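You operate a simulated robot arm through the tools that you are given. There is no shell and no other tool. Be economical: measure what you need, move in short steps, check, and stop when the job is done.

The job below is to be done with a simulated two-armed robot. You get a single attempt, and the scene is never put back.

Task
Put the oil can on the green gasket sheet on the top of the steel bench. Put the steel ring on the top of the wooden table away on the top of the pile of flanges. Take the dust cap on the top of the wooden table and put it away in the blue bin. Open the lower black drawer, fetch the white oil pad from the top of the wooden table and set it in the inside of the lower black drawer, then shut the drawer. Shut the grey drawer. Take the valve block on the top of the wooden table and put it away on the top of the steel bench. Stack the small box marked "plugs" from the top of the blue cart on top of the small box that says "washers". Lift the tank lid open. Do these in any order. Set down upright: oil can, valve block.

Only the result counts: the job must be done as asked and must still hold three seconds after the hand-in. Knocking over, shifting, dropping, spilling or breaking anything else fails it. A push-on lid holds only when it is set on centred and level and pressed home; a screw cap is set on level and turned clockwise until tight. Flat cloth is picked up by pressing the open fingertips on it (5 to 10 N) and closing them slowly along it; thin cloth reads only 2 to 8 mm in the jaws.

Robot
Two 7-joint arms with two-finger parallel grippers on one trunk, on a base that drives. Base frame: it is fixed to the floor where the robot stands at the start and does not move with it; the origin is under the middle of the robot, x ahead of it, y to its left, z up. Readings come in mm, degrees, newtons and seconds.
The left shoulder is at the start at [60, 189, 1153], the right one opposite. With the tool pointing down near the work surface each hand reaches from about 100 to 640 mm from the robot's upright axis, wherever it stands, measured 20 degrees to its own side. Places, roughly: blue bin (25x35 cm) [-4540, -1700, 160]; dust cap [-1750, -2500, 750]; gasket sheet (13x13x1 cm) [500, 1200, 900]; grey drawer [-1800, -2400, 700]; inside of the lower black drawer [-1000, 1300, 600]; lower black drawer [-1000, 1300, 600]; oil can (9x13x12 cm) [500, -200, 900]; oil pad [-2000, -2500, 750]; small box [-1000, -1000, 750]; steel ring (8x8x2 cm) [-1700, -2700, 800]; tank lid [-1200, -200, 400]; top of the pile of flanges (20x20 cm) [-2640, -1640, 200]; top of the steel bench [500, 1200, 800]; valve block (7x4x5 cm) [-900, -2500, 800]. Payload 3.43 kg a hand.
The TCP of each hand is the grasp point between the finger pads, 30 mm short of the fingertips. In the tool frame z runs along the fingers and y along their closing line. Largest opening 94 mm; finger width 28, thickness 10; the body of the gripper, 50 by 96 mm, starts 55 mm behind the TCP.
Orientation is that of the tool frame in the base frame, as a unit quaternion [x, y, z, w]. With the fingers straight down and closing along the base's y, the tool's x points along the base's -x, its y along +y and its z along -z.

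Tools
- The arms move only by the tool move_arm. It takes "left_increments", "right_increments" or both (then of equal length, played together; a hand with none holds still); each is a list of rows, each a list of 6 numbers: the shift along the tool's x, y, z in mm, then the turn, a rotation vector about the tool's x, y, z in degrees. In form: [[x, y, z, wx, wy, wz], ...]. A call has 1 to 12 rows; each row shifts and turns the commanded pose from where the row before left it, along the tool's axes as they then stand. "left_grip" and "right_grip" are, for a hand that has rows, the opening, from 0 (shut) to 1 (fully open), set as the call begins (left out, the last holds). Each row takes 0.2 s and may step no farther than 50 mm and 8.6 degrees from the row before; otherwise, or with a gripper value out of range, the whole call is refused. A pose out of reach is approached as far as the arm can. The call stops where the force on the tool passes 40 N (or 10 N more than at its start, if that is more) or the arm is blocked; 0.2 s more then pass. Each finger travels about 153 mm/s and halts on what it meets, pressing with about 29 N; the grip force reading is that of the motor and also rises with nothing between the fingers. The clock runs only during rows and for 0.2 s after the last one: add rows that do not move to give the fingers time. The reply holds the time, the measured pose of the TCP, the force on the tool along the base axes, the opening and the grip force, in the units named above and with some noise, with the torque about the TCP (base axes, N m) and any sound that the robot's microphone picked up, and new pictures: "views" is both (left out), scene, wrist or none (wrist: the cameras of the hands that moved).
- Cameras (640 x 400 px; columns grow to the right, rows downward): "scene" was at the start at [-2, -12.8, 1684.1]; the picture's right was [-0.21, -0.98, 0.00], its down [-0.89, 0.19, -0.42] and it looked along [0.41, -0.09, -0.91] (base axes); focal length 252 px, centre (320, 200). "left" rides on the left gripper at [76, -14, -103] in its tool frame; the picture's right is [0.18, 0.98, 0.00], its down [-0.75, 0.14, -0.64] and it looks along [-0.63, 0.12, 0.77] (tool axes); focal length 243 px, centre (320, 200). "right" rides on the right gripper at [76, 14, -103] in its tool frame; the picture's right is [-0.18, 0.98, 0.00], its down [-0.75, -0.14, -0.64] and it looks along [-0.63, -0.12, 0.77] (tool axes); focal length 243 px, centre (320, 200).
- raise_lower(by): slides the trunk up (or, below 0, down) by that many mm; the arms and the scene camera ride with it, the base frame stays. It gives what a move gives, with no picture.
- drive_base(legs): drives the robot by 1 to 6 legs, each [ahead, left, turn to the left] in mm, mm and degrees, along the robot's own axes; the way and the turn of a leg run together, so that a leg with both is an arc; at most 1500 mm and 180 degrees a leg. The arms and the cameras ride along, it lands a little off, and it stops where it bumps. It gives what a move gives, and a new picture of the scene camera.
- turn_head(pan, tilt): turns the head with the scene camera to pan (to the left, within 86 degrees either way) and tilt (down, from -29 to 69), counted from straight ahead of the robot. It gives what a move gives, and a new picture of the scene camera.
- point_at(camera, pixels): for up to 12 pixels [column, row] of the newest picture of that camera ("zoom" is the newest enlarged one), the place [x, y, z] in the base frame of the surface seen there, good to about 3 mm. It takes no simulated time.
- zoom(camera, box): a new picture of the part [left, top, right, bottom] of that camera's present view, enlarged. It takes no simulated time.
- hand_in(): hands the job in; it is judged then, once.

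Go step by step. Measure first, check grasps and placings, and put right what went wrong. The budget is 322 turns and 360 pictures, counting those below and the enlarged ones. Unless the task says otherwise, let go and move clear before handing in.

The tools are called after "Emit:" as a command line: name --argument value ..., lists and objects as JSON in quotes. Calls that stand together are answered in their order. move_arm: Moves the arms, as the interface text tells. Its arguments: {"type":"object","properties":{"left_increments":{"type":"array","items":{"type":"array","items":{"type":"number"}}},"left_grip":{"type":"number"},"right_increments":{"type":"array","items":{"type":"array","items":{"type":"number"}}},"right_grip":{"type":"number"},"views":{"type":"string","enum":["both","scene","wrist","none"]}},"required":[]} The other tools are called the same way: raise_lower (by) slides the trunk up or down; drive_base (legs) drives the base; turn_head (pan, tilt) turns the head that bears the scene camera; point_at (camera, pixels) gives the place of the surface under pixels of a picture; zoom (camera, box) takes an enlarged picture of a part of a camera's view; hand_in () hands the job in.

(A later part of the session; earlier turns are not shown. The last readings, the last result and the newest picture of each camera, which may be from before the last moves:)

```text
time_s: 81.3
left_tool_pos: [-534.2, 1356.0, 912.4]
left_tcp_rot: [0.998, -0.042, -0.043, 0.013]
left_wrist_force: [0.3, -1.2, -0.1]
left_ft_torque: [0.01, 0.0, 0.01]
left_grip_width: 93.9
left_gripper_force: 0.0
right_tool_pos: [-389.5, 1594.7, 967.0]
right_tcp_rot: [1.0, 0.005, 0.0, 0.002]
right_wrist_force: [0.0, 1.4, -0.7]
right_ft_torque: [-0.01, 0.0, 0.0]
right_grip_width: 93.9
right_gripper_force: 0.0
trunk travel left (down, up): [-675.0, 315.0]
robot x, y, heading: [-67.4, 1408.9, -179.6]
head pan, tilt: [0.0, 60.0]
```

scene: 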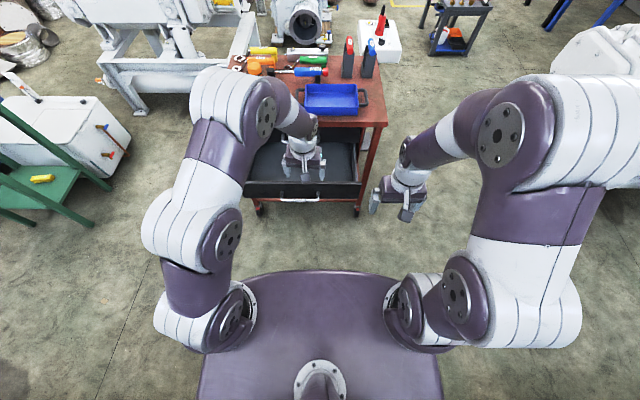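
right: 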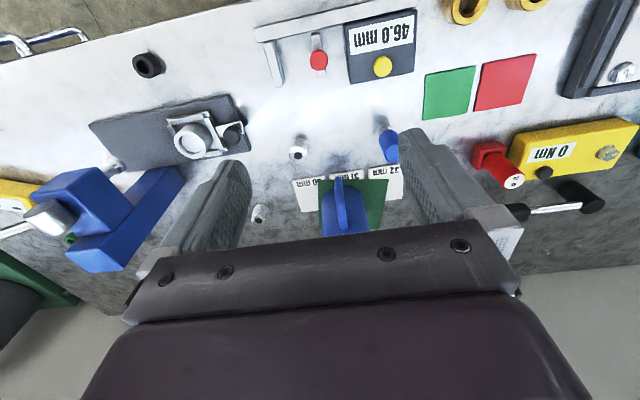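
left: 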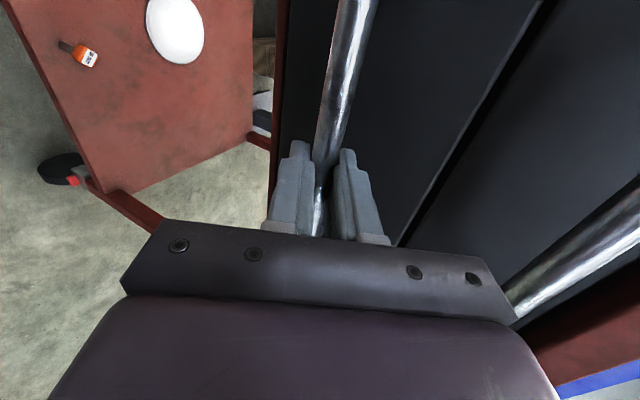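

Fix the small residual tilt while drawing the hand back, then look left for the next stations.

Emit:
move_arm --left_increments '[[0, 0, 0, 1.3, 5, -4.8], [45, 0, 0, 0, 0, 0], [45, 10, 0, 0, 0, 0], [45, 10, 0, 0, 0, 0], [45, 10, 0, 0, 0, 0], [0, 0, 0, 0, 0, 0]]' --views "none"

Emit:
turn_head --pan 70 --tilt 25

Emit:
point_at --camera "scene" --pixels '[[320, 190], [340, 170], [320, 140], [390, 210], [300, 200], [370, 230]]'

```text
time_s: 82.7
left_tool_pos: [-356.8, 1324.9, 913.3]
left_tcp_rot: [1.0, -0.001, 0.0, 0.002]
left_wrist_force: [-0.9, 0.6, 0.1]
left_ft_torque: [-0.02, -0.03, 0.01]
left_grip_width: 94.0
left_gripper_force: 0.0
right_tool_pos: [-389.7, 1596.3, 966.5]
right_tcp_rot: [1.0, 0.005, 0.002, 0.0]
right_wrist_force: [0.5, -0.2, 0.1]
right_ft_torque: [-0.03, -0.02, 0.01]
right_grip_width: 93.7
right_gripper_force: 0.1
trunk travel left (down, up): [-675.0, 315.0]
robot x, y, heading: [-68.5, 1406.2, -179.4]
head pan, tilt: [0.0, 60.0]
```

```text
time_s: 84.1
left_tool_pos: [-356.5, 1324.5, 912.7]
left_tcp_rot: [1.0, 0.0, 0.0, 0.002]
left_wrist_force: [0.4, -0.3, 0.3]
left_ft_torque: [-0.01, 0.03, 0.01]
left_grip_width: 94.1
left_gripper_force: 0.1
right_tool_pos: [-388.1, 1593.8, 968.2]
right_tcp_rot: [1.0, 0.005, 0.0, 0.0]
right_wrist_force: [1.3, 0.1, -0.3]
right_ft_torque: [0.03, -0.02, -0.02]
right_grip_width: 94.1
right_gripper_force: 0.0
trunk travel left (down, up): [-675.0, 315.0]
robot x, y, heading: [-66.5, 1410.0, -179.3]
head pan, tilt: [70.0, 25.0]
```

scene: 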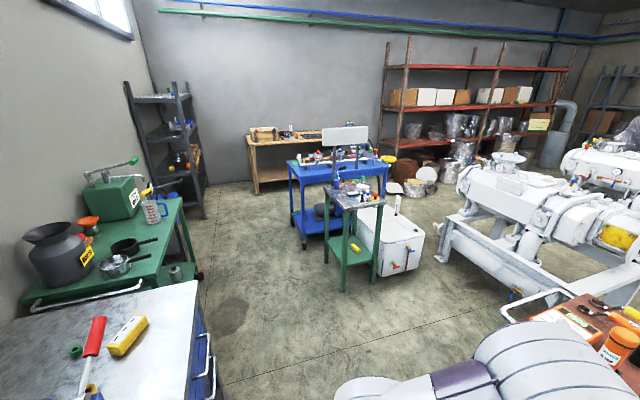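

```text
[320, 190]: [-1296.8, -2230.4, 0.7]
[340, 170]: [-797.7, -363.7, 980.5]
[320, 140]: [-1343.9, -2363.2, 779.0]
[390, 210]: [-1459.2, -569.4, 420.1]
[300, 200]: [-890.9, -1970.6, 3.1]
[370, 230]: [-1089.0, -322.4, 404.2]
```

Zoom to see the tank and blue cart.

Emit:
zoom --camera "scene" --box '[270, 120, 450, 300]'

Emit:
point_at --camera "scene" --pixels '[[326, 190], [386, 195], [345, 212], [345, 240], [378, 288], [340, 293], [325, 262], [408, 238], [425, 235], [410, 270], [290, 165], [340, 165]]'

```text
2.22 times, centred on (360, 210) of scene
```

zoom: 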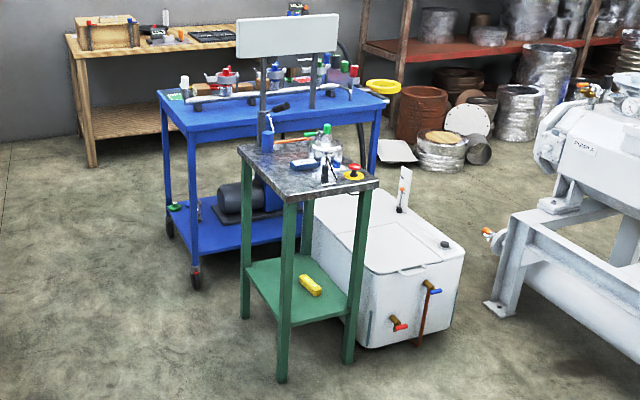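

```text
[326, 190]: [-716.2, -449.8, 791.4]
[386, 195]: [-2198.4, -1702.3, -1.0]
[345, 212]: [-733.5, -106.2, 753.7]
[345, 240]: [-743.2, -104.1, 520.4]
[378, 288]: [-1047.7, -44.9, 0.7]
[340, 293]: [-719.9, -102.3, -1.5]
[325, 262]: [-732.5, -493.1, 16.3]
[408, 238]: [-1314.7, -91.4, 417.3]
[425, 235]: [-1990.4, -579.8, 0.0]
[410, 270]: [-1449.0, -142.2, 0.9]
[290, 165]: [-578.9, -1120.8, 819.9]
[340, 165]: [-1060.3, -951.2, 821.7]
```

Tank lid is a flap on the white tank at x≈-1200, y≈-100…-550. Check the free space west of it before driving.

Emit:
point_at --camera "scene" --pixels '[[446, 241], [515, 290], [520, 270], [470, 200], [412, 252], [400, 262], [383, 240], [398, 200], [505, 320], [410, 225]]'

Emit:
drive_base --legs '[[0, 950, 0], [0, 0, 89.5]]'

Emit:
turn_head --pan -30 --tilt 40

```text
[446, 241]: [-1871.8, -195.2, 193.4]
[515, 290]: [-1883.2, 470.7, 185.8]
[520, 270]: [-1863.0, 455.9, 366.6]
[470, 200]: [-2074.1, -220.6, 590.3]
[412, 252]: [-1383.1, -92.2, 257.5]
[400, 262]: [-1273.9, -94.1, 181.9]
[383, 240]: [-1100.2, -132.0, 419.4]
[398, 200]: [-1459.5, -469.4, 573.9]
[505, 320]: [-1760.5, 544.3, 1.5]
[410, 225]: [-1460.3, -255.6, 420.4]
```

```text
time_s: 87.4
left_tool_pos: [-347.5, 732.9, 912.7]
left_tcp_rot: [0.999, 0.046, 0.001, 0.0]
left_wrist_force: [-0.8, -0.8, -0.4]
left_ft_torque: [0.01, -0.03, -0.02]
left_grip_width: 94.0
left_gripper_force: 0.0
right_tool_pos: [-407.0, 998.6, 965.6]
right_tcp_rot: [0.999, 0.052, 0.001, -0.001]
right_wrist_force: [-0.3, -0.1, -1.5]
right_ft_torque: [0.01, -0.04, 0.01]
right_grip_width: 93.9
right_gripper_force: 0.1
trunk travel left (down, up): [-675.0, 315.0]
robot x, y, heading: [-68.5, 842.1, -174.0]
head pan, tilt: [70.0, 25.0]
stopped in leg 1: the robot was blocked; the commanded pose is now the measured one
```

scene: 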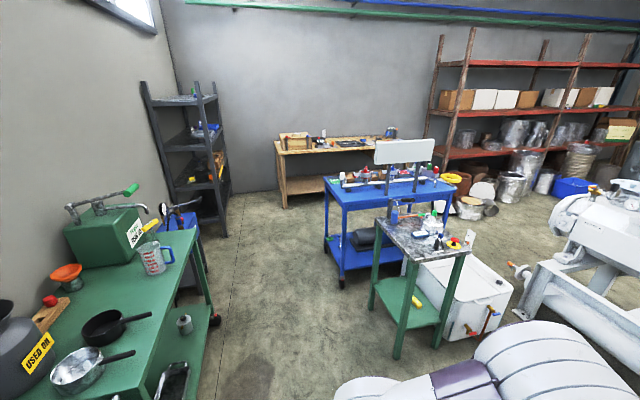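

```text
time_s: 89.1
left_tool_pos: [-346.5, 732.8, 913.3]
left_tcp_rot: [0.999, 0.046, 0.0, -0.001]
left_wrist_force: [0.0, 0.0, -0.3]
left_ft_torque: [0.01, 0.02, 0.0]
left_grip_width: 94.1
left_gripper_force: 0.0
right_tool_pos: [-404.7, 999.4, 966.9]
right_tcp_rot: [0.999, 0.052, 0.001, 0.0]
right_wrist_force: [0.3, 0.2, 0.0]
right_ft_torque: [0.05, 0.0, 0.05]
right_grip_width: 94.1
right_gripper_force: 0.1
trunk travel left (down, up): [-675.0, 315.0]
robot x, y, heading: [-65.1, 849.0, -173.9]
head pan, tilt: [-30.0, 40.0]
```

scene: 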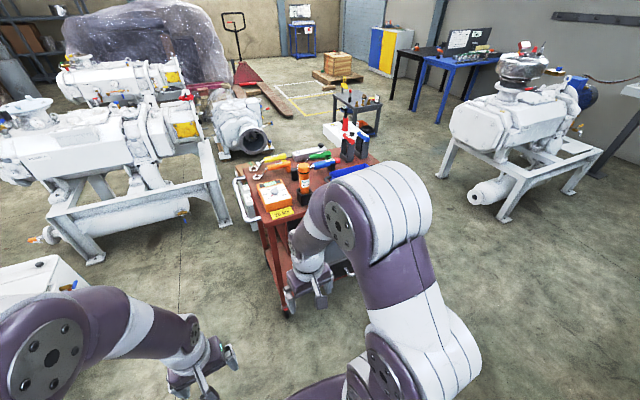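

The drive was blocked, probably by my rear against the bench's blue drawers. I move away from the bench first, turn to face -y, and inspect.

Emit:
drive_base --legs '[[200, 0, 0], [0, 0, 84]]'

Emit:
turn_head --pan 85 --tilt 35

```text
time_s: 89.8
left_tool_pos: [-346.1, 733.3, 913.4]
left_tcp_rot: [0.999, 0.046, 0.0, 0.001]
left_wrist_force: [-0.1, 0.8, -1.0]
left_ft_torque: [-0.02, -0.03, 0.01]
left_grip_width: 94.0
left_gripper_force: 0.1
right_tool_pos: [-405.3, 998.2, 967.1]
right_tcp_rot: [0.999, 0.052, 0.0, -0.001]
right_wrist_force: [1.2, 0.2, 0.9]
right_ft_torque: [0.02, -0.04, 0.0]
right_grip_width: 94.1
right_gripper_force: 0.1
trunk travel left (down, up): [-675.0, 315.0]
robot x, y, heading: [-63.8, 845.9, -174.0]
head pan, tilt: [-30.0, 40.0]
stopped in leg 1: the robot was blocked; the commanded pose is now the measured one
```

scene: 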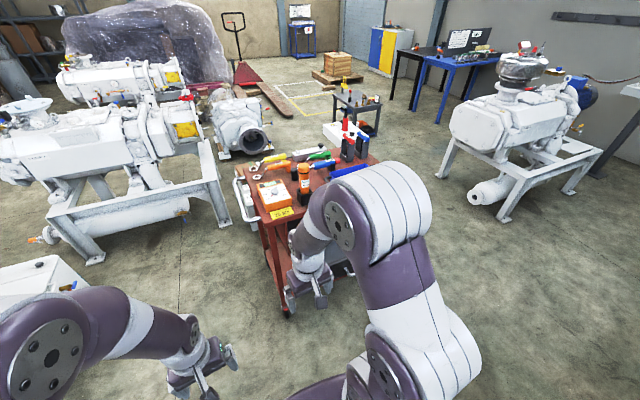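

```text
time_s: 91.7
left_tool_pos: [-346.5, 734.4, 912.7]
left_tcp_rot: [0.999, 0.046, 0.0, 0.0]
left_wrist_force: [0.3, -0.3, 0.6]
left_ft_torque: [0.03, 0.0, -0.01]
left_grip_width: 94.1
left_gripper_force: 0.1
right_tool_pos: [-404.6, 999.3, 967.0]
right_tcp_rot: [0.999, 0.052, 0.002, -0.001]
right_wrist_force: [-1.0, -0.1, -0.1]
right_ft_torque: [-0.02, 0.02, -0.01]
right_grip_width: 94.1
right_gripper_force: 0.0
trunk travel left (down, up): [-675.0, 315.0]
robot x, y, heading: [-68.6, 842.4, -174.1]
head pan, tilt: [85.0, 35.0]
```

scene: 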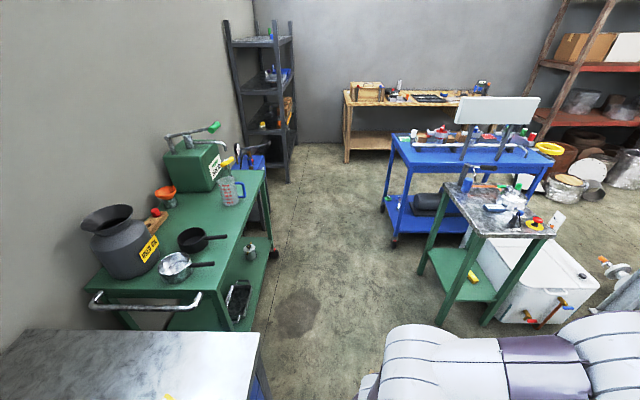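

Forward is blocked as well, so something is hooked. I reverse the last motion: a little right (+y) and turn back.

Emit:
drive_base --legs '[[0, -60, 0]]'

```text
time_s: 92.7
left_tool_pos: [-354.0, 793.3, 913.2]
left_tcp_rot: [0.999, 0.046, 0.001, 0.0]
left_wrist_force: [0.1, 0.1, -0.1]
left_ft_torque: [-0.04, 0.01, -0.02]
left_grip_width: 93.8
left_gripper_force: 0.1
right_tool_pos: [-411.6, 1061.3, 966.0]
right_tcp_rot: [0.999, 0.052, 0.002, -0.001]
right_wrist_force: [0.0, 0.0, -0.1]
right_ft_torque: [-0.05, 0.02, 0.03]
right_grip_width: 94.1
right_gripper_force: 0.0
trunk travel left (down, up): [-675.0, 315.0]
robot x, y, heading: [-73.8, 902.7, -174.0]
head pan, tilt: [85.0, 35.0]
```

scene: 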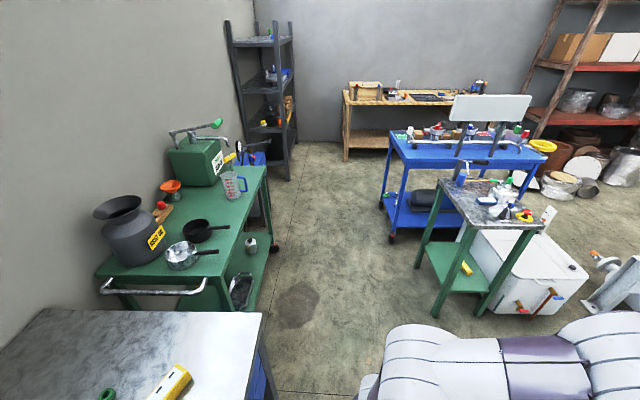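

Freed. Now go forward (away from the bench) 200, then turn to face -y.

Emit:
drive_base --legs '[[200, 0, 0]]'

```text
time_s: 94.3
left_tool_pos: [-553.6, 773.9, 913.8]
left_tcp_rot: [0.999, 0.045, 0.0, 0.001]
left_wrist_force: [0.6, 0.4, 0.2]
left_ft_torque: [0.04, -0.02, -0.01]
left_grip_width: 94.0
left_gripper_force: 0.0
right_tool_pos: [-610.4, 1039.6, 965.4]
right_tcp_rot: [0.999, 0.05, 0.0, -0.001]
right_wrist_force: [0.0, -0.4, -0.3]
right_ft_torque: [-0.01, -0.02, -0.01]
right_grip_width: 93.8
right_gripper_force: 0.0
trunk travel left (down, up): [-675.0, 315.0]
robot x, y, heading: [-274.1, 885.7, -174.1]
head pan, tilt: [85.0, 35.0]
```

scene: 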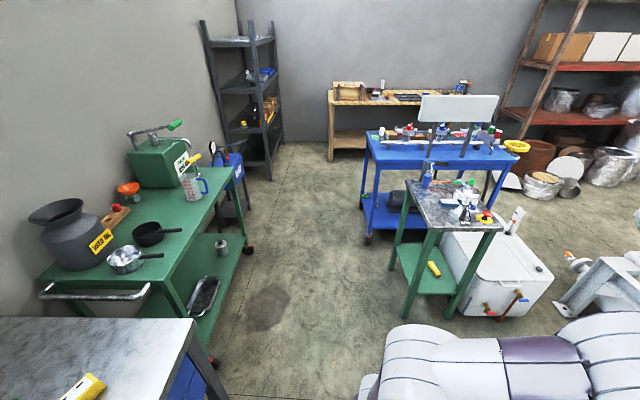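

Emit:
drive_base --legs '[[0, 0, 84]]'

Emit:
turn_head --pan 85 --tilt 45

```text
time_s: 98.3
left_tool_pos: [-186.8, 594.2, 913.7]
left_tcp_rot: [0.706, 0.708, 0.0, -0.001]
left_wrist_force: [-0.1, 0.5, -0.6]
left_ft_torque: [0.03, -0.01, -0.01]
left_grip_width: 94.0
left_gripper_force: 0.0
right_tool_pos: [-456.4, 561.2, 967.7]
right_tcp_rot: [0.702, 0.712, 0.0, -0.001]
right_wrist_force: [-0.3, 0.9, -0.9]
right_ft_torque: [0.0, 0.03, -0.01]
right_grip_width: 93.9
right_gripper_force: 0.1
trunk travel left (down, up): [-675.0, 315.0]
robot x, y, heading: [-275.3, 879.6, -89.4]
head pan, tilt: [85.0, 35.0]
```

scene: 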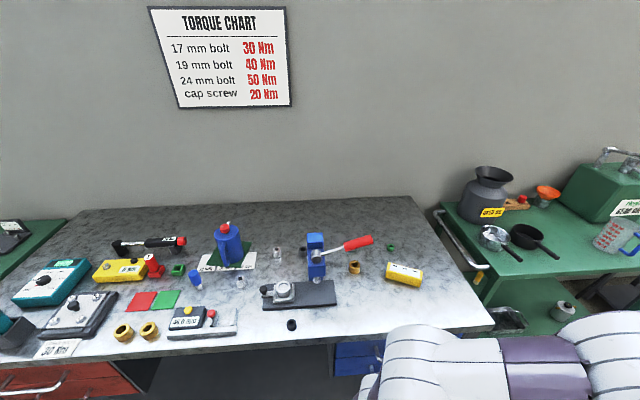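

```text
time_s: 99.1
left_tool_pos: [-187.0, 594.2, 915.1]
left_tcp_rot: [0.707, 0.708, 0.002, -0.001]
left_wrist_force: [-0.5, 0.1, -0.9]
left_ft_torque: [0.03, 0.05, -0.02]
left_grip_width: 94.0
left_gripper_force: 0.1
right_tool_pos: [-457.3, 560.9, 966.3]
right_tcp_rot: [0.702, 0.712, -0.001, 0.0]
right_wrist_force: [0.0, -0.5, 0.7]
right_ft_torque: [0.02, 0.0, -0.03]
right_grip_width: 94.2
right_gripper_force: 0.1
trunk travel left (down, up): [-675.0, 315.0]
robot x, y, heading: [-272.0, 883.4, -89.1]
head pan, tilt: [85.0, 45.0]
```

scene: 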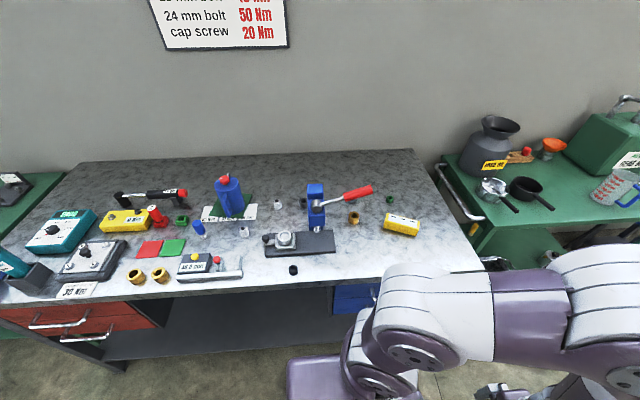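

The bench looks undisturbed. Now to the tank: ahead 420, then right 900.

Emit:
drive_base --legs '[[420, 0, 0], [0, -900, 0]]'

Emit:
turn_head --pan 0 --tilt 55

```text
time_s: 105.9
left_tool_pos: [-1066.9, 163.3, 913.1]
left_tcp_rot: [0.704, 0.711, 0.001, 0.0]
left_wrist_force: [-0.1, -0.5, 0.2]
left_ft_torque: [-0.03, 0.02, -0.01]
left_grip_width: 93.8
left_gripper_force: 0.0
right_tool_pos: [-1337.7, 129.0, 967.5]
right_tcp_rot: [0.7, 0.714, 0.0, -0.001]
right_wrist_force: [-0.6, 0.4, -0.2]
right_ft_torque: [0.01, 0.03, 0.0]
right_grip_width: 93.9
right_gripper_force: 0.1
trunk travel left (down, up): [-675.0, 315.0]
robot x, y, heading: [-1156.9, 454.5, -88.7]
head pan, tilt: [85.0, 45.0]
```

scene: 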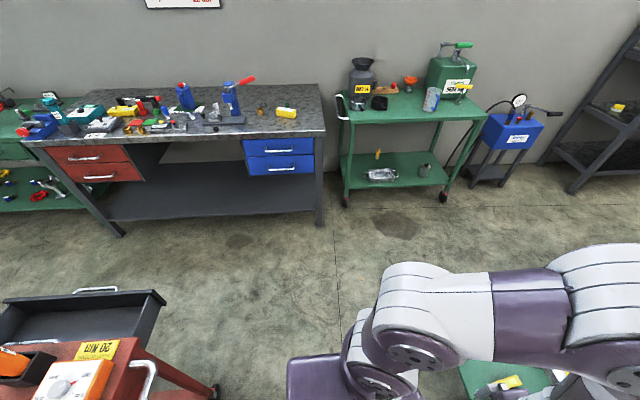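

```text
time_s: 107.5
left_tool_pos: [-1068.0, 164.3, 912.8]
left_tcp_rot: [0.704, 0.71, 0.0, 0.0]
left_wrist_force: [-0.3, -0.5, -0.5]
left_ft_torque: [-0.03, -0.02, -0.01]
left_grip_width: 93.9
left_gripper_force: 0.0
right_tool_pos: [-1336.8, 128.6, 966.1]
right_tcp_rot: [0.7, 0.714, 0.0, -0.002]
right_wrist_force: [-0.5, -0.5, -1.0]
right_ft_torque: [0.03, -0.02, 0.02]
right_grip_width: 94.1
right_gripper_force: 0.1
trunk travel left (down, up): [-675.0, 315.0]
robot x, y, heading: [-1154.4, 453.0, -89.0]
head pan, tilt: [0.0, 55.0]
```

scene: 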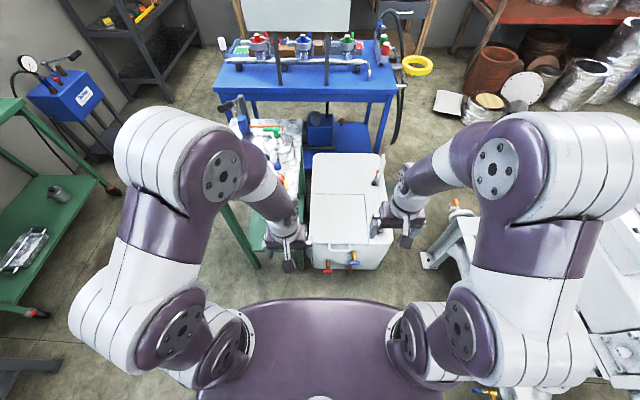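

Bench and drawers intact. Zoom on the tank lid at (340,215).

Emit:
zoom --camera "scene" --box '[270, 140, 430, 290]'

Emit:
point_at --camera "scene" --pixels '[[310, 196], [367, 195], [310, 242], [340, 247], [369, 241], [340, 220], [340, 188], [340, 165], [312, 262], [375, 255], [328, 264], [340, 250]]'

```text
2.67 times, centred on (350, 215) of scene
```

zoom: 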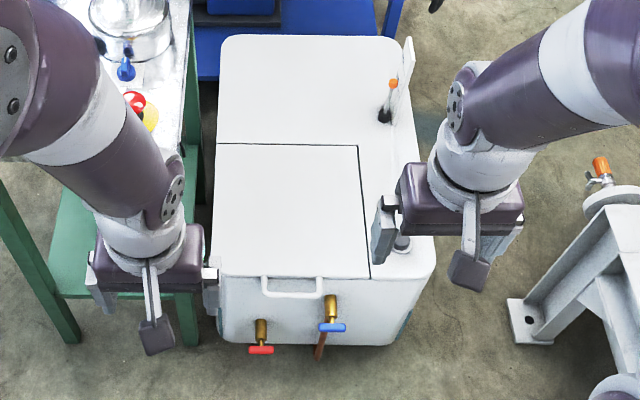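

```text
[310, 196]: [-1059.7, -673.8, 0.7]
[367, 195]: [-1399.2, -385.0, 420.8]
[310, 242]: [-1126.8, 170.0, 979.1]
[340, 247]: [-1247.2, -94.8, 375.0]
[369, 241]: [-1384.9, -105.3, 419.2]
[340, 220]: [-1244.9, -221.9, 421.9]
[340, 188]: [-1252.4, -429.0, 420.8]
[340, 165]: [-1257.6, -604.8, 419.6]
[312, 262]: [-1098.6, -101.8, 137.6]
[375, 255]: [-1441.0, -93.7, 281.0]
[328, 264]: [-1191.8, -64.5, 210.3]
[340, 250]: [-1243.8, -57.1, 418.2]
```

The lid's handle loop is at x −1190…−1285, y≈−57, z≈418, hinge near y≈−370. I'll use the right hand: lower, centre on the loop, yaw −90 so fingers close fore-aft.

Emit:
move_arm --right_increments '[[0, 30, 40, 0, 0, 0], [0, 30, 40, 0, 0, -8], [0, 35, 40, 0, 0, -8], [0, 0, 40, 0, 0, -8], [0, 0, 40, 0, 0, -8], [0, 0, 40, 0, 0, -8], [0, 0, 0, 0, 0, -8], [0, 0, 0, 0, 0, -8], [0, 0, 0, 0, 0, -8.5], [0, 0, 0, 0, 0, -8.5], [0, 0, 0, 0, 0, -8.5], [0, 0, 0, 0, 0, -8.5]]' --right_grip 0.6 --views "scene"

```text
refused: row 3 steps farther than a row can; nothing moved
```

Emit:
move_arm --right_increments '[[0, 28, 40, 0, 0, 0], [0, 30, 38, 0, 0, 0], [0, 30, 38, 0, 0, -8], [0, 0, 40, 0, 0, -8], [0, 0, 40, 0, 0, -8], [0, 0, 40, 0, 0, -8], [0, 0, 0, 0, 0, -8.5], [0, 0, 0, 0, 0, -8.5], [0, 0, 0, 0, 0, -8.5], [0, 0, 0, 0, 0, -8.5], [0, 0, 0, 0, 0, -8.5], [0, 0, 0, 0, 0, -8.5]]' --right_grip 0.6 --views "scene"

```text
time_s: 110.1
left_tool_pos: [-1067.0, 163.6, 913.5]
left_tcp_rot: [0.704, 0.71, 0.001, 0.0]
left_wrist_force: [-1.2, 1.0, -0.2]
left_ft_torque: [-0.01, -0.03, 0.04]
left_grip_width: 93.9
left_gripper_force: 0.0
right_tool_pos: [-1249.4, 130.4, 730.2]
right_tcp_rot: [0.049, 0.999, 0.0, -0.001]
right_wrist_force: [-0.5, 0.8, -0.1]
right_ft_torque: [0.02, 0.0, 0.0]
right_grip_width: 56.5
right_gripper_force: 0.0
trunk travel left (down, up): [-675.0, 315.0]
robot x, y, heading: [-1152.0, 452.3, -88.9]
head pan, tilt: [0.0, 55.0]
```

scene: 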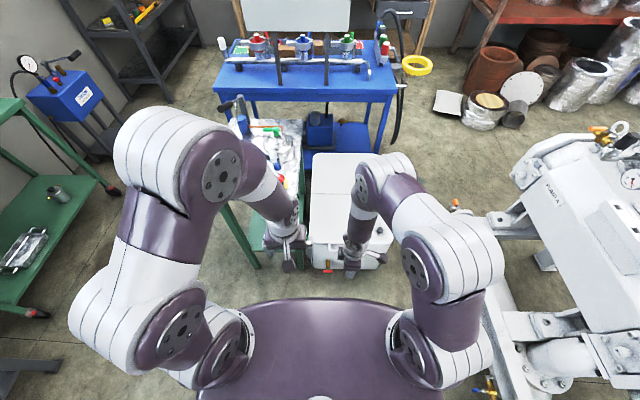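

Yaw nearly done; now pitch up 45°.

Emit:
move_arm --right_increments '[[0, 0, 0, 0, 0, -5.6], [0, 0, 0, 7.5, 0, 0], [0, 0, 0, 7.5, 0, 0], [0, 0, 0, 7.5, 0, 0], [0, 0, 0, 7.5, 0, 0], [0, 0, 0, 7.5, 0, 0], [0, 0, 0, 7.5, 0, 0], [0, 0, 0, 0, 0, 0]]' --views "wrist"

```text
time_s: 111.9
left_tool_pos: [-1066.6, 163.5, 913.9]
left_tcp_rot: [0.704, 0.71, 0.0, -0.001]
left_wrist_force: [-0.6, -0.4, -0.4]
left_ft_torque: [-0.01, 0.02, 0.02]
left_grip_width: 94.0
left_gripper_force: 0.0
right_tool_pos: [-1223.0, 144.0, 726.9]
right_tcp_rot: [0.006, 0.981, -0.185, 0.06]
right_wrist_force: [0.1, -0.2, -0.2]
right_ft_torque: [0.02, 0.01, 0.03]
right_grip_width: 56.3
right_gripper_force: 0.1
right hand out of reach, approached as far as the arm can: row 3, 4, 5, 6
trunk travel left (down, up): [-675.0, 315.0]
robot x, y, heading: [-1155.4, 451.1, -88.9]
head pan, tilt: [0.0, 55.0]
```

right: 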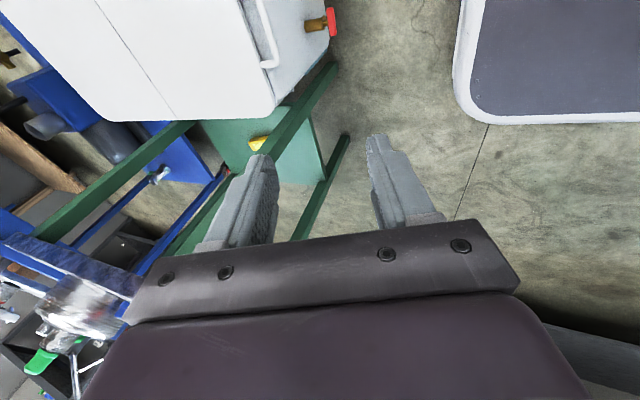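

Limited by closeness; but this view shows my base plate at (460–640,0–120) and the lid handle at (265,40). Measure both.

Emit:
point_at --camera "right" --pixels '[[470, 115], [458, 60], [620, 118], [480, 20], [262, 15], [272, 50], [266, 66], [247, 5], [275, 110], [330, 25], [240, 60]]'

```text
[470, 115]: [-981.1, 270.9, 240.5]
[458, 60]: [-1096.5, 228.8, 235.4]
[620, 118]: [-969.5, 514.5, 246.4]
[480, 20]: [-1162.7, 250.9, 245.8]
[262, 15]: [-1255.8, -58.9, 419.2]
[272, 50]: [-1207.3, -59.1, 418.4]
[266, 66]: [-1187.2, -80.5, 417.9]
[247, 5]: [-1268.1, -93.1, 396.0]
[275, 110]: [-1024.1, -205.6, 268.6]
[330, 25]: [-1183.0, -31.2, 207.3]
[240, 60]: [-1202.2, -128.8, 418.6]
```

Base front is at +224 mm; bar at y≈−61, z≈414, gap to the lid ≈25 mm. Move the hand forward/down to the pre-grasp and finish the pitch.

Emit:
move_arm --right_increments '[[7.7, -7, 46, 0, 0, 0], [7.7, -7, 46, 0, 0, 0], [7.7, -7, 46, 0, 0, 0], [7.7, -7, 46, 0, 0, 0], [7.7, -7, 46, 0, 0, 0], [0, 0, 0, 5.9, 1.53, -0.83], [0, 0, 0, 5.9, 1.53, -0.83], [0, 0, 0, 5.9, 1.53, -0.83], [0, 0, 0, 5.9, 1.53, -0.83], [0, 0, 0, 0, 0, 0]]' --right_grip 0.43 --views "wrist"

```text
time_s: 114.1
left_tool_pos: [-1068.2, 164.1, 913.3]
left_tcp_rot: [0.704, 0.71, 0.0, 0.0]
left_wrist_force: [-0.4, 0.4, -0.2]
left_ft_torque: [0.01, -0.01, -0.04]
left_grip_width: 94.1
left_gripper_force: 0.1
right_tool_pos: [-1235.7, 28.0, 522.9]
right_tcp_rot: [0.0, 0.924, -0.383, 0.0]
right_wrist_force: [0.3, -0.8, -0.7]
right_ft_torque: [0.0, -0.03, -0.02]
right_grip_width: 40.5
right_gripper_force: 0.0
trunk travel left (down, up): [-675.0, 315.0]
robot x, y, heading: [-1156.5, 449.9, -88.6]
head pan, tilt: [0.0, 55.0]
```

right: 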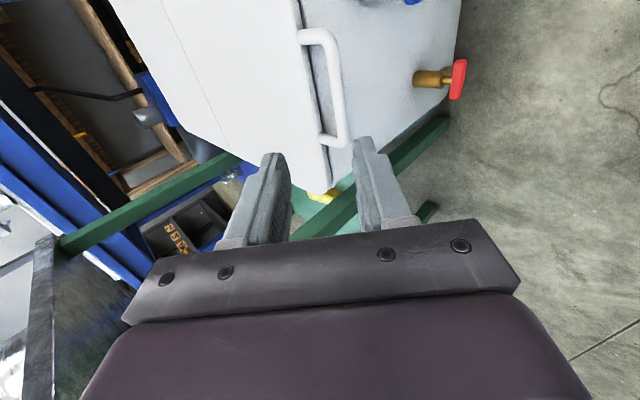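

Pose exact at 45°. Narrow the opening to ~27 mm and advance in two steps to the bar.

Emit:
move_arm --right_increments '[[0, 7, 40, 0, 0, 0], [0, 7, 40, 0, 0, 0], [0, 0, 0, 0, 0, 0]]' --right_grip 0.29 --views "wrist"

Emit:
zoom --camera "right" --box '[220, 60, 440, 240]'

```text
time_s: 114.8
left_tool_pos: [-1067.0, 163.5, 913.6]
left_tcp_rot: [0.704, 0.71, 0.001, 0.0]
left_wrist_force: [-1.2, 0.7, 0.8]
left_ft_torque: [0.0, -0.03, -0.02]
left_grip_width: 93.8
left_gripper_force: 0.1
right_tool_pos: [-1223.6, -22.7, 484.1]
right_tcp_rot: [-0.011, 0.927, -0.376, 0.002]
right_wrist_force: [-0.2, 0.1, -0.2]
right_ft_torque: [0.03, -0.03, -0.01]
right_grip_width: 27.4
right_gripper_force: 0.1
trunk travel left (down, up): [-675.0, 315.0]
robot x, y, heading: [-1158.9, 452.5, -88.9]
head pan, tilt: [0.0, 55.0]
stopped in row 3 (right hand): the arm was blocked; the commanded pose is now the measured one
```

right: 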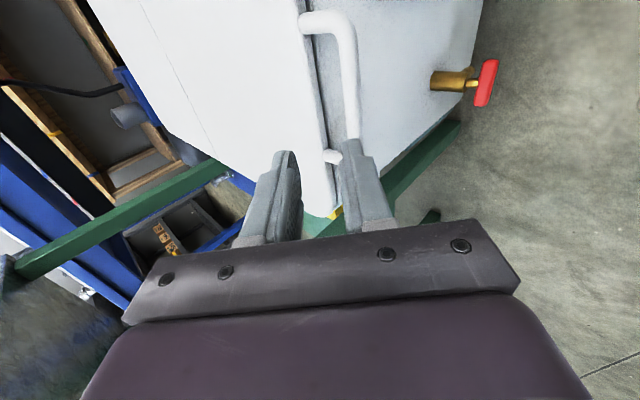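

```text
2.22 times, centred on (330, 150) of right
```

zoom: 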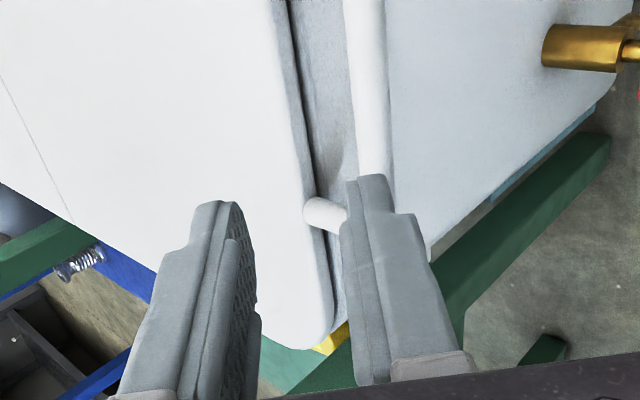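

The arm was blocked without tool force, perhaps the elbow. Look at the scene.

Emit:
turn_head --pan -20 --tilt 60

```text
time_s: 115.7
left_tool_pos: [-1067.8, 163.0, 913.1]
left_tcp_rot: [0.703, 0.711, 0.001, 0.0]
left_wrist_force: [0.6, -0.2, 1.2]
left_ft_torque: [0.03, 0.03, -0.01]
left_grip_width: 94.1
left_gripper_force: 0.1
right_tool_pos: [-1224.9, -23.1, 482.8]
right_tcp_rot: [-0.011, 0.927, -0.375, 0.001]
right_wrist_force: [-0.1, -0.3, 0.0]
right_ft_torque: [-0.01, -0.01, 0.01]
right_grip_width: 27.4
right_gripper_force: 0.1
trunk travel left (down, up): [-675.0, 315.0]
robot x, y, heading: [-1151.9, 454.0, -88.7]
head pan, tilt: [-20.0, 60.0]
```

scene: 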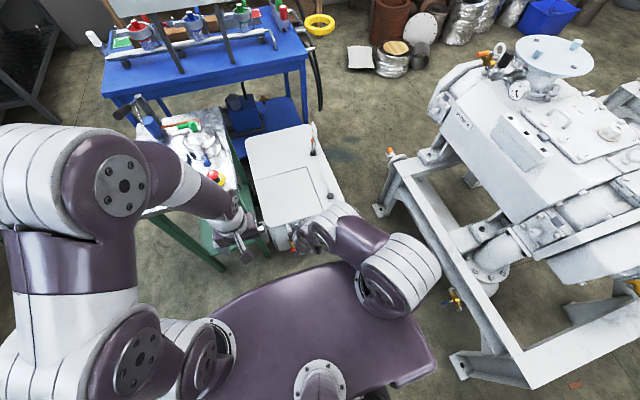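

The elbow is tucked against my own body. I raise the hand 200 relative and lower the trunk 200 to get a better arm posture.

Emit:
move_arm --right_increments '[[0, 0, -30, 0, 0, 0], [0, -30, -30, 0, 0, 0], [0, -30, -30, 0, 0, 0], [0, -30, -30, 0, 0, 0], [0, -30, -20, 0, 0, 0], [0, -20, 0, 0, 0, 0], [0, 0, 0, 0, 0, 0]]' --views "none"

Emit:
raise_lower --by -200

Emit:
move_arm --right_increments '[[0, 0, 0, 0, 0, 0]]' --views "both"

```text
time_s: 117.2
left_tool_pos: [-1067.2, 164.1, 913.2]
left_tcp_rot: [0.704, 0.71, 0.001, -0.001]
left_wrist_force: [-0.5, 1.2, -0.6]
left_ft_torque: [-0.02, 0.01, 0.03]
left_grip_width: 94.1
left_gripper_force: 0.0
right_tool_pos: [-1224.6, -23.3, 681.2]
right_tcp_rot: [-0.012, 0.928, -0.373, 0.001]
right_wrist_force: [-0.7, -0.1, -0.1]
right_ft_torque: [-0.04, -0.03, 0.0]
right_grip_width: 27.2
right_gripper_force: 0.0
trunk travel left (down, up): [-675.0, 315.0]
robot x, y, heading: [-1155.6, 452.4, -88.9]
head pan, tilt: [-20.0, 60.0]
```

```text
time_s: 119.4
left_tool_pos: [-1067.2, 164.8, 713.3]
left_tcp_rot: [0.704, 0.71, 0.0, -0.001]
left_wrist_force: [-0.4, 0.2, -0.2]
left_ft_torque: [-0.02, -0.01, 0.01]
left_grip_width: 93.7
left_gripper_force: 0.1
right_tool_pos: [-1224.6, -23.0, 480.4]
right_tcp_rot: [-0.012, 0.928, -0.372, 0.0]
right_wrist_force: [0.8, 0.2, -0.2]
right_ft_torque: [0.01, -0.01, 0.02]
right_grip_width: 27.2
right_gripper_force: 0.1
trunk travel left (down, up): [-475.0, 515.0]
robot x, y, heading: [-1161.1, 450.3, -88.6]
head pan, tilt: [-20.0, 60.0]
```

```text
time_s: 119.8
left_tool_pos: [-1067.6, 163.7, 712.7]
left_tcp_rot: [0.704, 0.711, 0.0, -0.001]
left_wrist_force: [-0.2, -0.1, 0.4]
left_ft_torque: [0.02, 0.01, -0.02]
left_grip_width: 93.8
left_gripper_force: 0.0
right_tool_pos: [-1224.5, -22.6, 480.6]
right_tcp_rot: [-0.013, 0.928, -0.372, 0.0]
right_wrist_force: [-0.1, -0.4, 0.2]
right_ft_torque: [0.03, 0.0, 0.04]
right_grip_width: 27.3
right_gripper_force: 0.0
trunk travel left (down, up): [-475.0, 515.0]
robot x, y, heading: [-1153.1, 452.9, -88.6]
head pan, tilt: [-20.0, 60.0]
```

scene: 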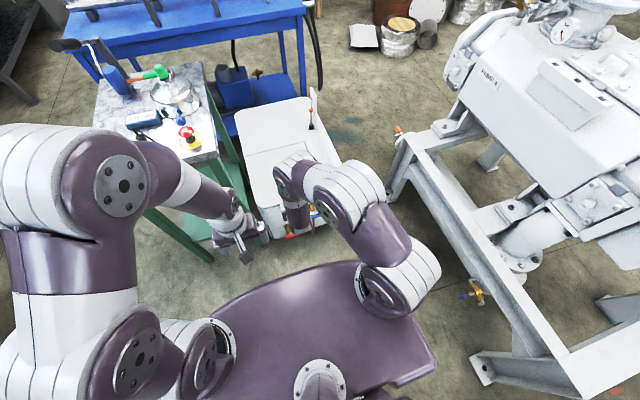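
right: 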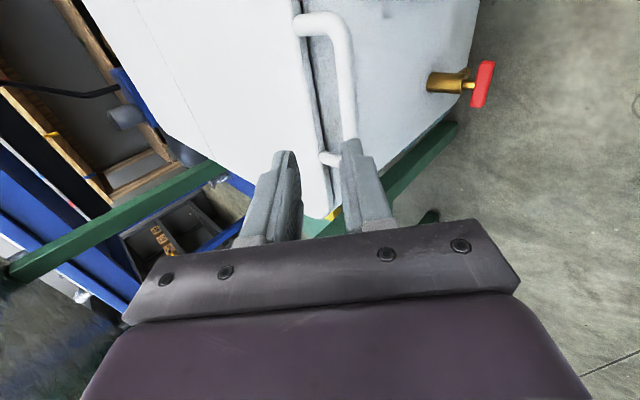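

Posture is better. Shift 18 mm along +Y, then advance 62 mm along the fingers.

Emit:
move_arm --right_increments '[[-5, 10, 0, 0, 0, 0], [-5, 8, 10, 0, 0, 0], [0, 0, 20, 0, 0, 0], [0, 0, 0, 0, 0, 0]]' --views "wrist"

Emit:
zoom --camera "right" --box '[220, 60, 440, 240]'

```text
time_s: 120.8
left_tool_pos: [-1067.6, 163.5, 713.3]
left_tcp_rot: [0.704, 0.71, 0.001, -0.001]
left_wrist_force: [-0.4, -0.3, 0.3]
left_ft_torque: [0.03, 0.03, -0.04]
left_grip_width: 93.9
left_gripper_force: 0.1
right_tool_pos: [-1213.1, -30.7, 446.2]
right_tcp_rot: [-0.012, 0.928, -0.373, 0.0]
right_wrist_force: [0.2, 0.5, 0.5]
right_ft_torque: [-0.02, 0.0, 0.01]
right_grip_width: 27.1
right_gripper_force: 0.1
trunk travel left (down, up): [-475.0, 515.0]
robot x, y, heading: [-1157.9, 455.6, -88.7]
head pan, tilt: [-20.0, 60.0]
```

right: 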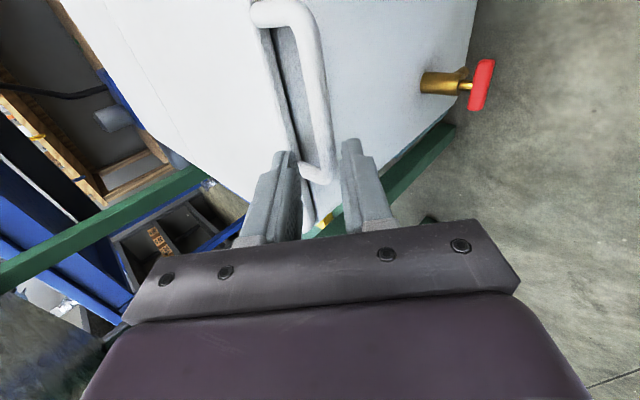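

```text
2.22 times, centred on (330, 150) of right
```

zoom: 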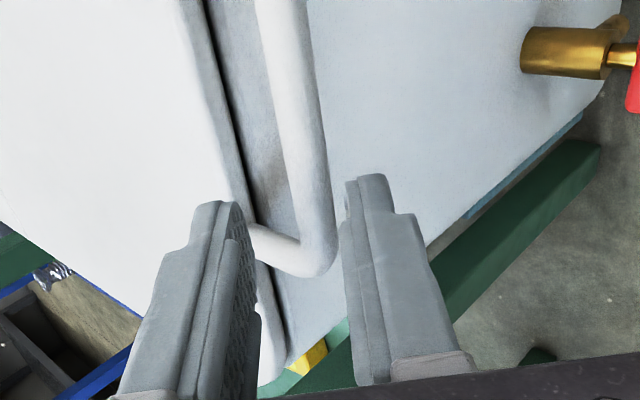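

I shifted toward the loop's end; correct by 27 mm along +X with a small back-off, then re-advance.

Emit:
move_arm --right_increments '[[0, 0, -15, 0, 0, 0], [14, 0, 0, 0, 0, 0], [14, 0, 0, 0, 0, 0], [0, 0, 16, 0, 0, 0], [0, 0, 0, 0, 0, 0]]' --views "wrist"

Emit:
zoom --camera "right" --box '[220, 60, 440, 240]'

```text
time_s: 122.0
left_tool_pos: [-1068.3, 162.7, 712.9]
left_tcp_rot: [0.704, 0.71, 0.001, -0.001]
left_wrist_force: [-0.6, -0.3, 0.2]
left_ft_torque: [0.01, 0.02, 0.01]
left_grip_width: 94.1
left_gripper_force: 0.0
right_tool_pos: [-1240.3, -31.4, 446.5]
right_tcp_rot: [-0.012, 0.928, -0.373, 0.001]
right_wrist_force: [0.2, 0.6, -0.7]
right_ft_torque: [0.01, -0.02, 0.0]
right_grip_width: 27.4
right_gripper_force: 0.0
trunk travel left (down, up): [-475.0, 515.0]
robot x, y, heading: [-1157.5, 452.5, -88.9]
head pan, tilt: [-20.0, 60.0]
```

right: 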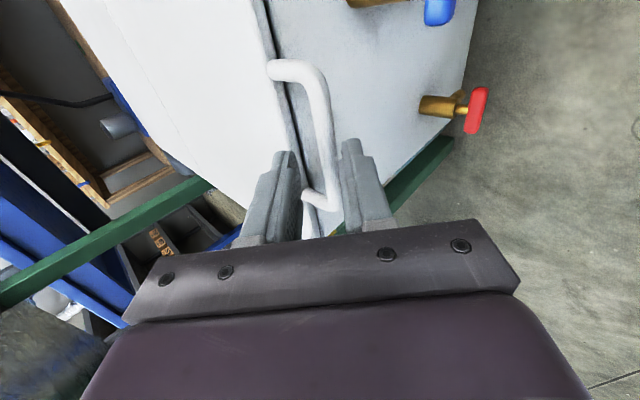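

```text
2.22 times, centred on (330, 150) of right
```

zoom: 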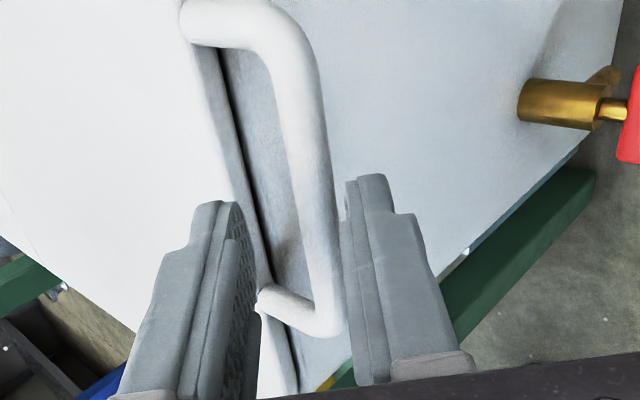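

The bar is between the fingers, nearer the lower one. Shift +Y 3, advance 26, close.

Emit:
move_arm --right_increments '[[0, 3, 6, 0, 0, 0], [0, 0, 10, 0, 0, 0], [0, 0, 10, 0, 0, 0], [0, 0, 0, 0, 0, 0]]' --views "wrist"

Emit:
zoom --camera "right" --box '[220, 60, 440, 240]'

```text
time_s: 123.0
left_tool_pos: [-1066.6, 163.4, 712.7]
left_tcp_rot: [0.704, 0.71, 0.0, 0.0]
left_wrist_force: [-0.3, 0.8, 0.0]
left_ft_torque: [0.01, 0.0, -0.03]
left_grip_width: 93.8
left_gripper_force: 0.1
right_tool_pos: [-1241.1, -47.1, 424.0]
right_tcp_rot: [-0.012, 0.928, -0.373, 0.0]
right_wrist_force: [0.2, -0.9, 0.0]
right_ft_torque: [0.01, -0.01, -0.02]
right_grip_width: 27.1
right_gripper_force: 0.0
trunk travel left (down, up): [-475.0, 515.0]
robot x, y, heading: [-1152.0, 453.1, -88.8]
head pan, tilt: [-20.0, 60.0]
```

right: 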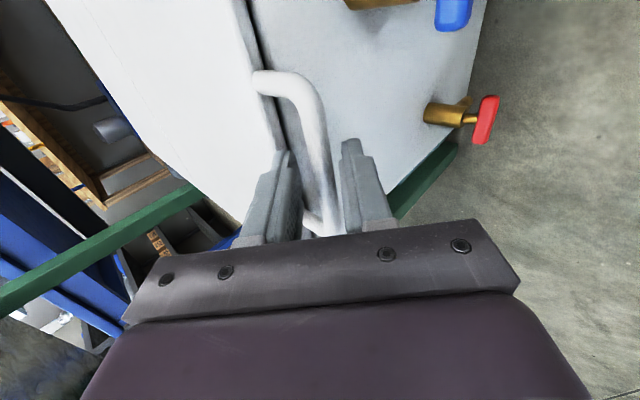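

```text
2.22 times, centred on (330, 150) of right
```

zoom: 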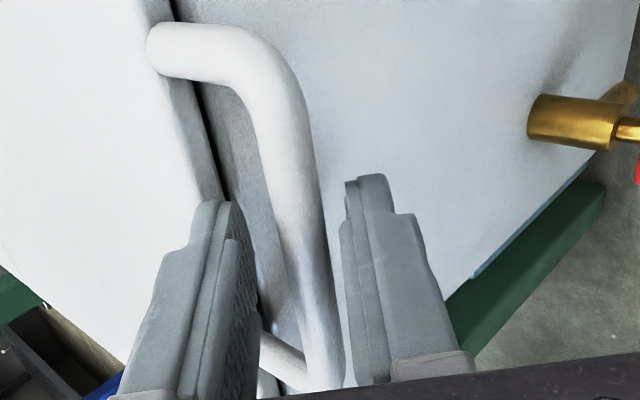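

Well centred. Close and verify the grip.

Emit:
move_arm --right_increments '[[0, 0, 4, 0, 0, 0], [0, 0, 0, 0, 0, 0], [0, 0, 0, 0, 0, 0]]' --right_grip 0 --views "none"

```text
time_s: 123.8
left_tool_pos: [-1067.2, 165.1, 712.7]
left_tcp_rot: [0.704, 0.71, 0.0, 0.0]
left_wrist_force: [0.4, 0.6, 0.0]
left_ft_torque: [0.02, 0.0, -0.04]
left_grip_width: 94.0
left_gripper_force: 0.1
right_tool_pos: [-1240.9, -48.7, 422.6]
right_tcp_rot: [-0.012, 0.928, -0.372, 0.001]
right_wrist_force: [4.3, 24.6, 6.2]
right_ft_torque: [0.19, -0.57, -0.58]
right_grip_width: 11.7
right_gripper_force: 28.8
trunk travel left (down, up): [-475.0, 515.0]
robot x, y, heading: [-1152.3, 452.7, -88.8]
head pan, tilt: [-20.0, 60.0]
```

Bar gripped (11.7 mm). Lift along the hinge arc in 5° steps, turning the hand with the lid; first four steps.

Emit:
move_arm --right_increments '[[0, -10.6, -10, -2.5, 0, 0], [0, -10.6, -10, -2.5, 0, 0], [0, -21.2, -20.1, -5, 0, 0], [0, -21.2, -20.1, -5, 0, 0], [0, -21.2, -20.1, -5, 0, 0], [0, 0, 0, 0, 0, 0]]' --views "both"

```text
time_s: 125.2
left_tool_pos: [-1068.0, 164.3, 714.9]
left_tcp_rot: [0.704, 0.71, 0.0, 0.001]
left_wrist_force: [-0.4, -0.9, -0.2]
left_ft_torque: [0.0, -0.01, 0.02]
left_grip_width: 93.9
left_gripper_force: 0.1
right_tool_pos: [-1239.6, -72.1, 538.7]
right_tcp_rot: [-0.011, 0.978, -0.208, -0.002]
right_wrist_force: [-4.4, 17.8, 5.8]
right_ft_torque: [0.13, -0.09, -0.75]
right_grip_width: 11.5
right_gripper_force: 29.2
trunk travel left (down, up): [-475.0, 515.0]
robot x, y, heading: [-1152.4, 452.7, -88.8]
head pan, tilt: [-20.0, 60.0]
```

scene: 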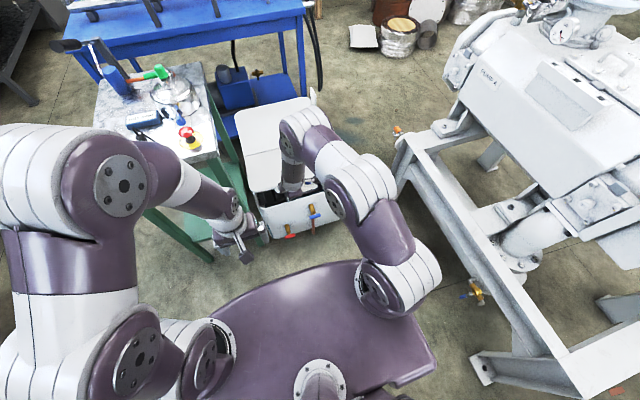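
right: 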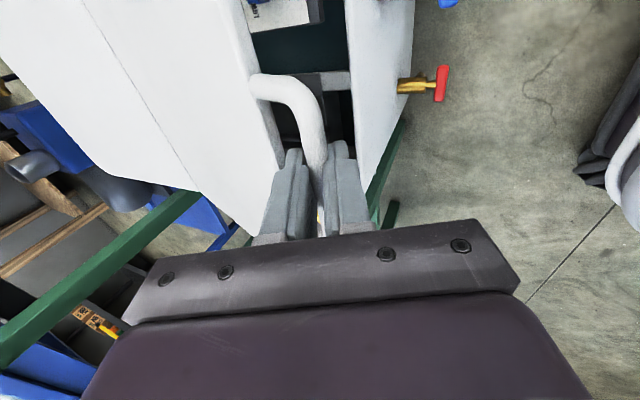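

The lid is opening smoothly. Five more steps.

Emit:
move_arm --right_increments '[[0, -21.2, -20.1, -5, 0, 0], [0, -21.2, -20.1, -5, 0, 0], [0, -21.2, -20.1, -5, 0, 0], [0, -21.2, -20.1, -5, 0, 0], [0, -21.2, -20.1, -5, 0, 0], [0, 0, 0, 0, 0, 0]]' --views "scene"

```text
time_s: 125.8
left_tool_pos: [-1066.1, 162.9, 712.9]
left_tcp_rot: [0.704, 0.711, 0.001, 0.0]
left_wrist_force: [0.0, 0.3, 0.3]
left_ft_torque: [-0.08, -0.01, 0.0]
left_grip_width: 93.9
left_gripper_force: 0.1
right_tool_pos: [-1246.0, -74.6, 574.3]
right_tcp_rot: [-0.01, 0.988, -0.151, -0.001]
right_wrist_force: [1.6, -31.7, -12.6]
right_ft_torque: [-0.65, -0.15, -0.52]
right_grip_width: 11.9
right_gripper_force: 29.2
right hand out of reach, approached as far as the arm can: row 1, 2, 3
trunk travel left (down, up): [-475.0, 515.0]
robot x, y, heading: [-1151.5, 450.0, -88.3]
head pan, tilt: [-20.0, 60.0]
stopped in row 3 (right hand): the force on the tool passed its limit at 169 N (the readings are from after the stop); the commanded pose is now the measured one
```

scene: 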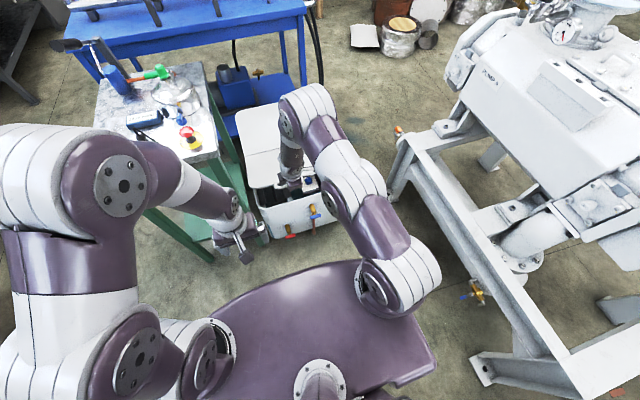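

The arm reached its limit at ~27°. The remaining motion is mainly up and forward, so I use the trunk to raise while the arm moves forward. First a small trunk step.

Emit:
raise_lower --by 20

Emit:
move_arm --right_increments '[[0, -11, 3, -4, 0, 0], [0, 0, 0, 0, 0, 0]]' --views "none"

```text
time_s: 126.5
left_tool_pos: [-1065.5, 162.8, 733.4]
left_tcp_rot: [0.703, 0.711, 0.001, -0.001]
left_wrist_force: [-0.6, 0.1, 0.0]
left_ft_torque: [0.01, 0.0, -0.04]
left_grip_width: 93.9
left_gripper_force: 0.0
right_tool_pos: [-1247.1, -67.5, 589.8]
right_tcp_rot: [-0.011, 0.989, -0.145, -0.002]
right_wrist_force: [0.5, 0.0, -0.6]
right_ft_torque: [0.02, 0.02, -0.01]
right_grip_width: 0.2
right_gripper_force: 29.0
trunk travel left (down, up): [-495.0, 495.0]
robot x, y, heading: [-1156.9, 454.5, -88.7]
head pan, tilt: [-20.0, 60.0]
```

```text
time_s: 127.1
left_tool_pos: [-1065.4, 162.2, 733.4]
left_tcp_rot: [0.703, 0.711, 0.001, -0.001]
left_wrist_force: [-0.1, 0.5, 1.0]
left_ft_torque: [-0.03, -0.01, -0.01]
left_grip_width: 94.0
left_gripper_force: 0.0
right_tool_pos: [-1237.8, -75.1, 593.4]
right_tcp_rot: [-0.013, 0.988, -0.152, 0.016]
right_wrist_force: [-0.1, 0.1, 0.9]
right_ft_torque: [0.02, 0.01, 0.04]
right_grip_width: 0.0
right_gripper_force: 29.6
right hand out of reach, approached as far as the arm can: row 1
trunk travel left (down, up): [-495.0, 495.0]
robot x, y, heading: [-1154.7, 452.3, -88.6]
head pan, tilt: [-20.0, 60.0]
```

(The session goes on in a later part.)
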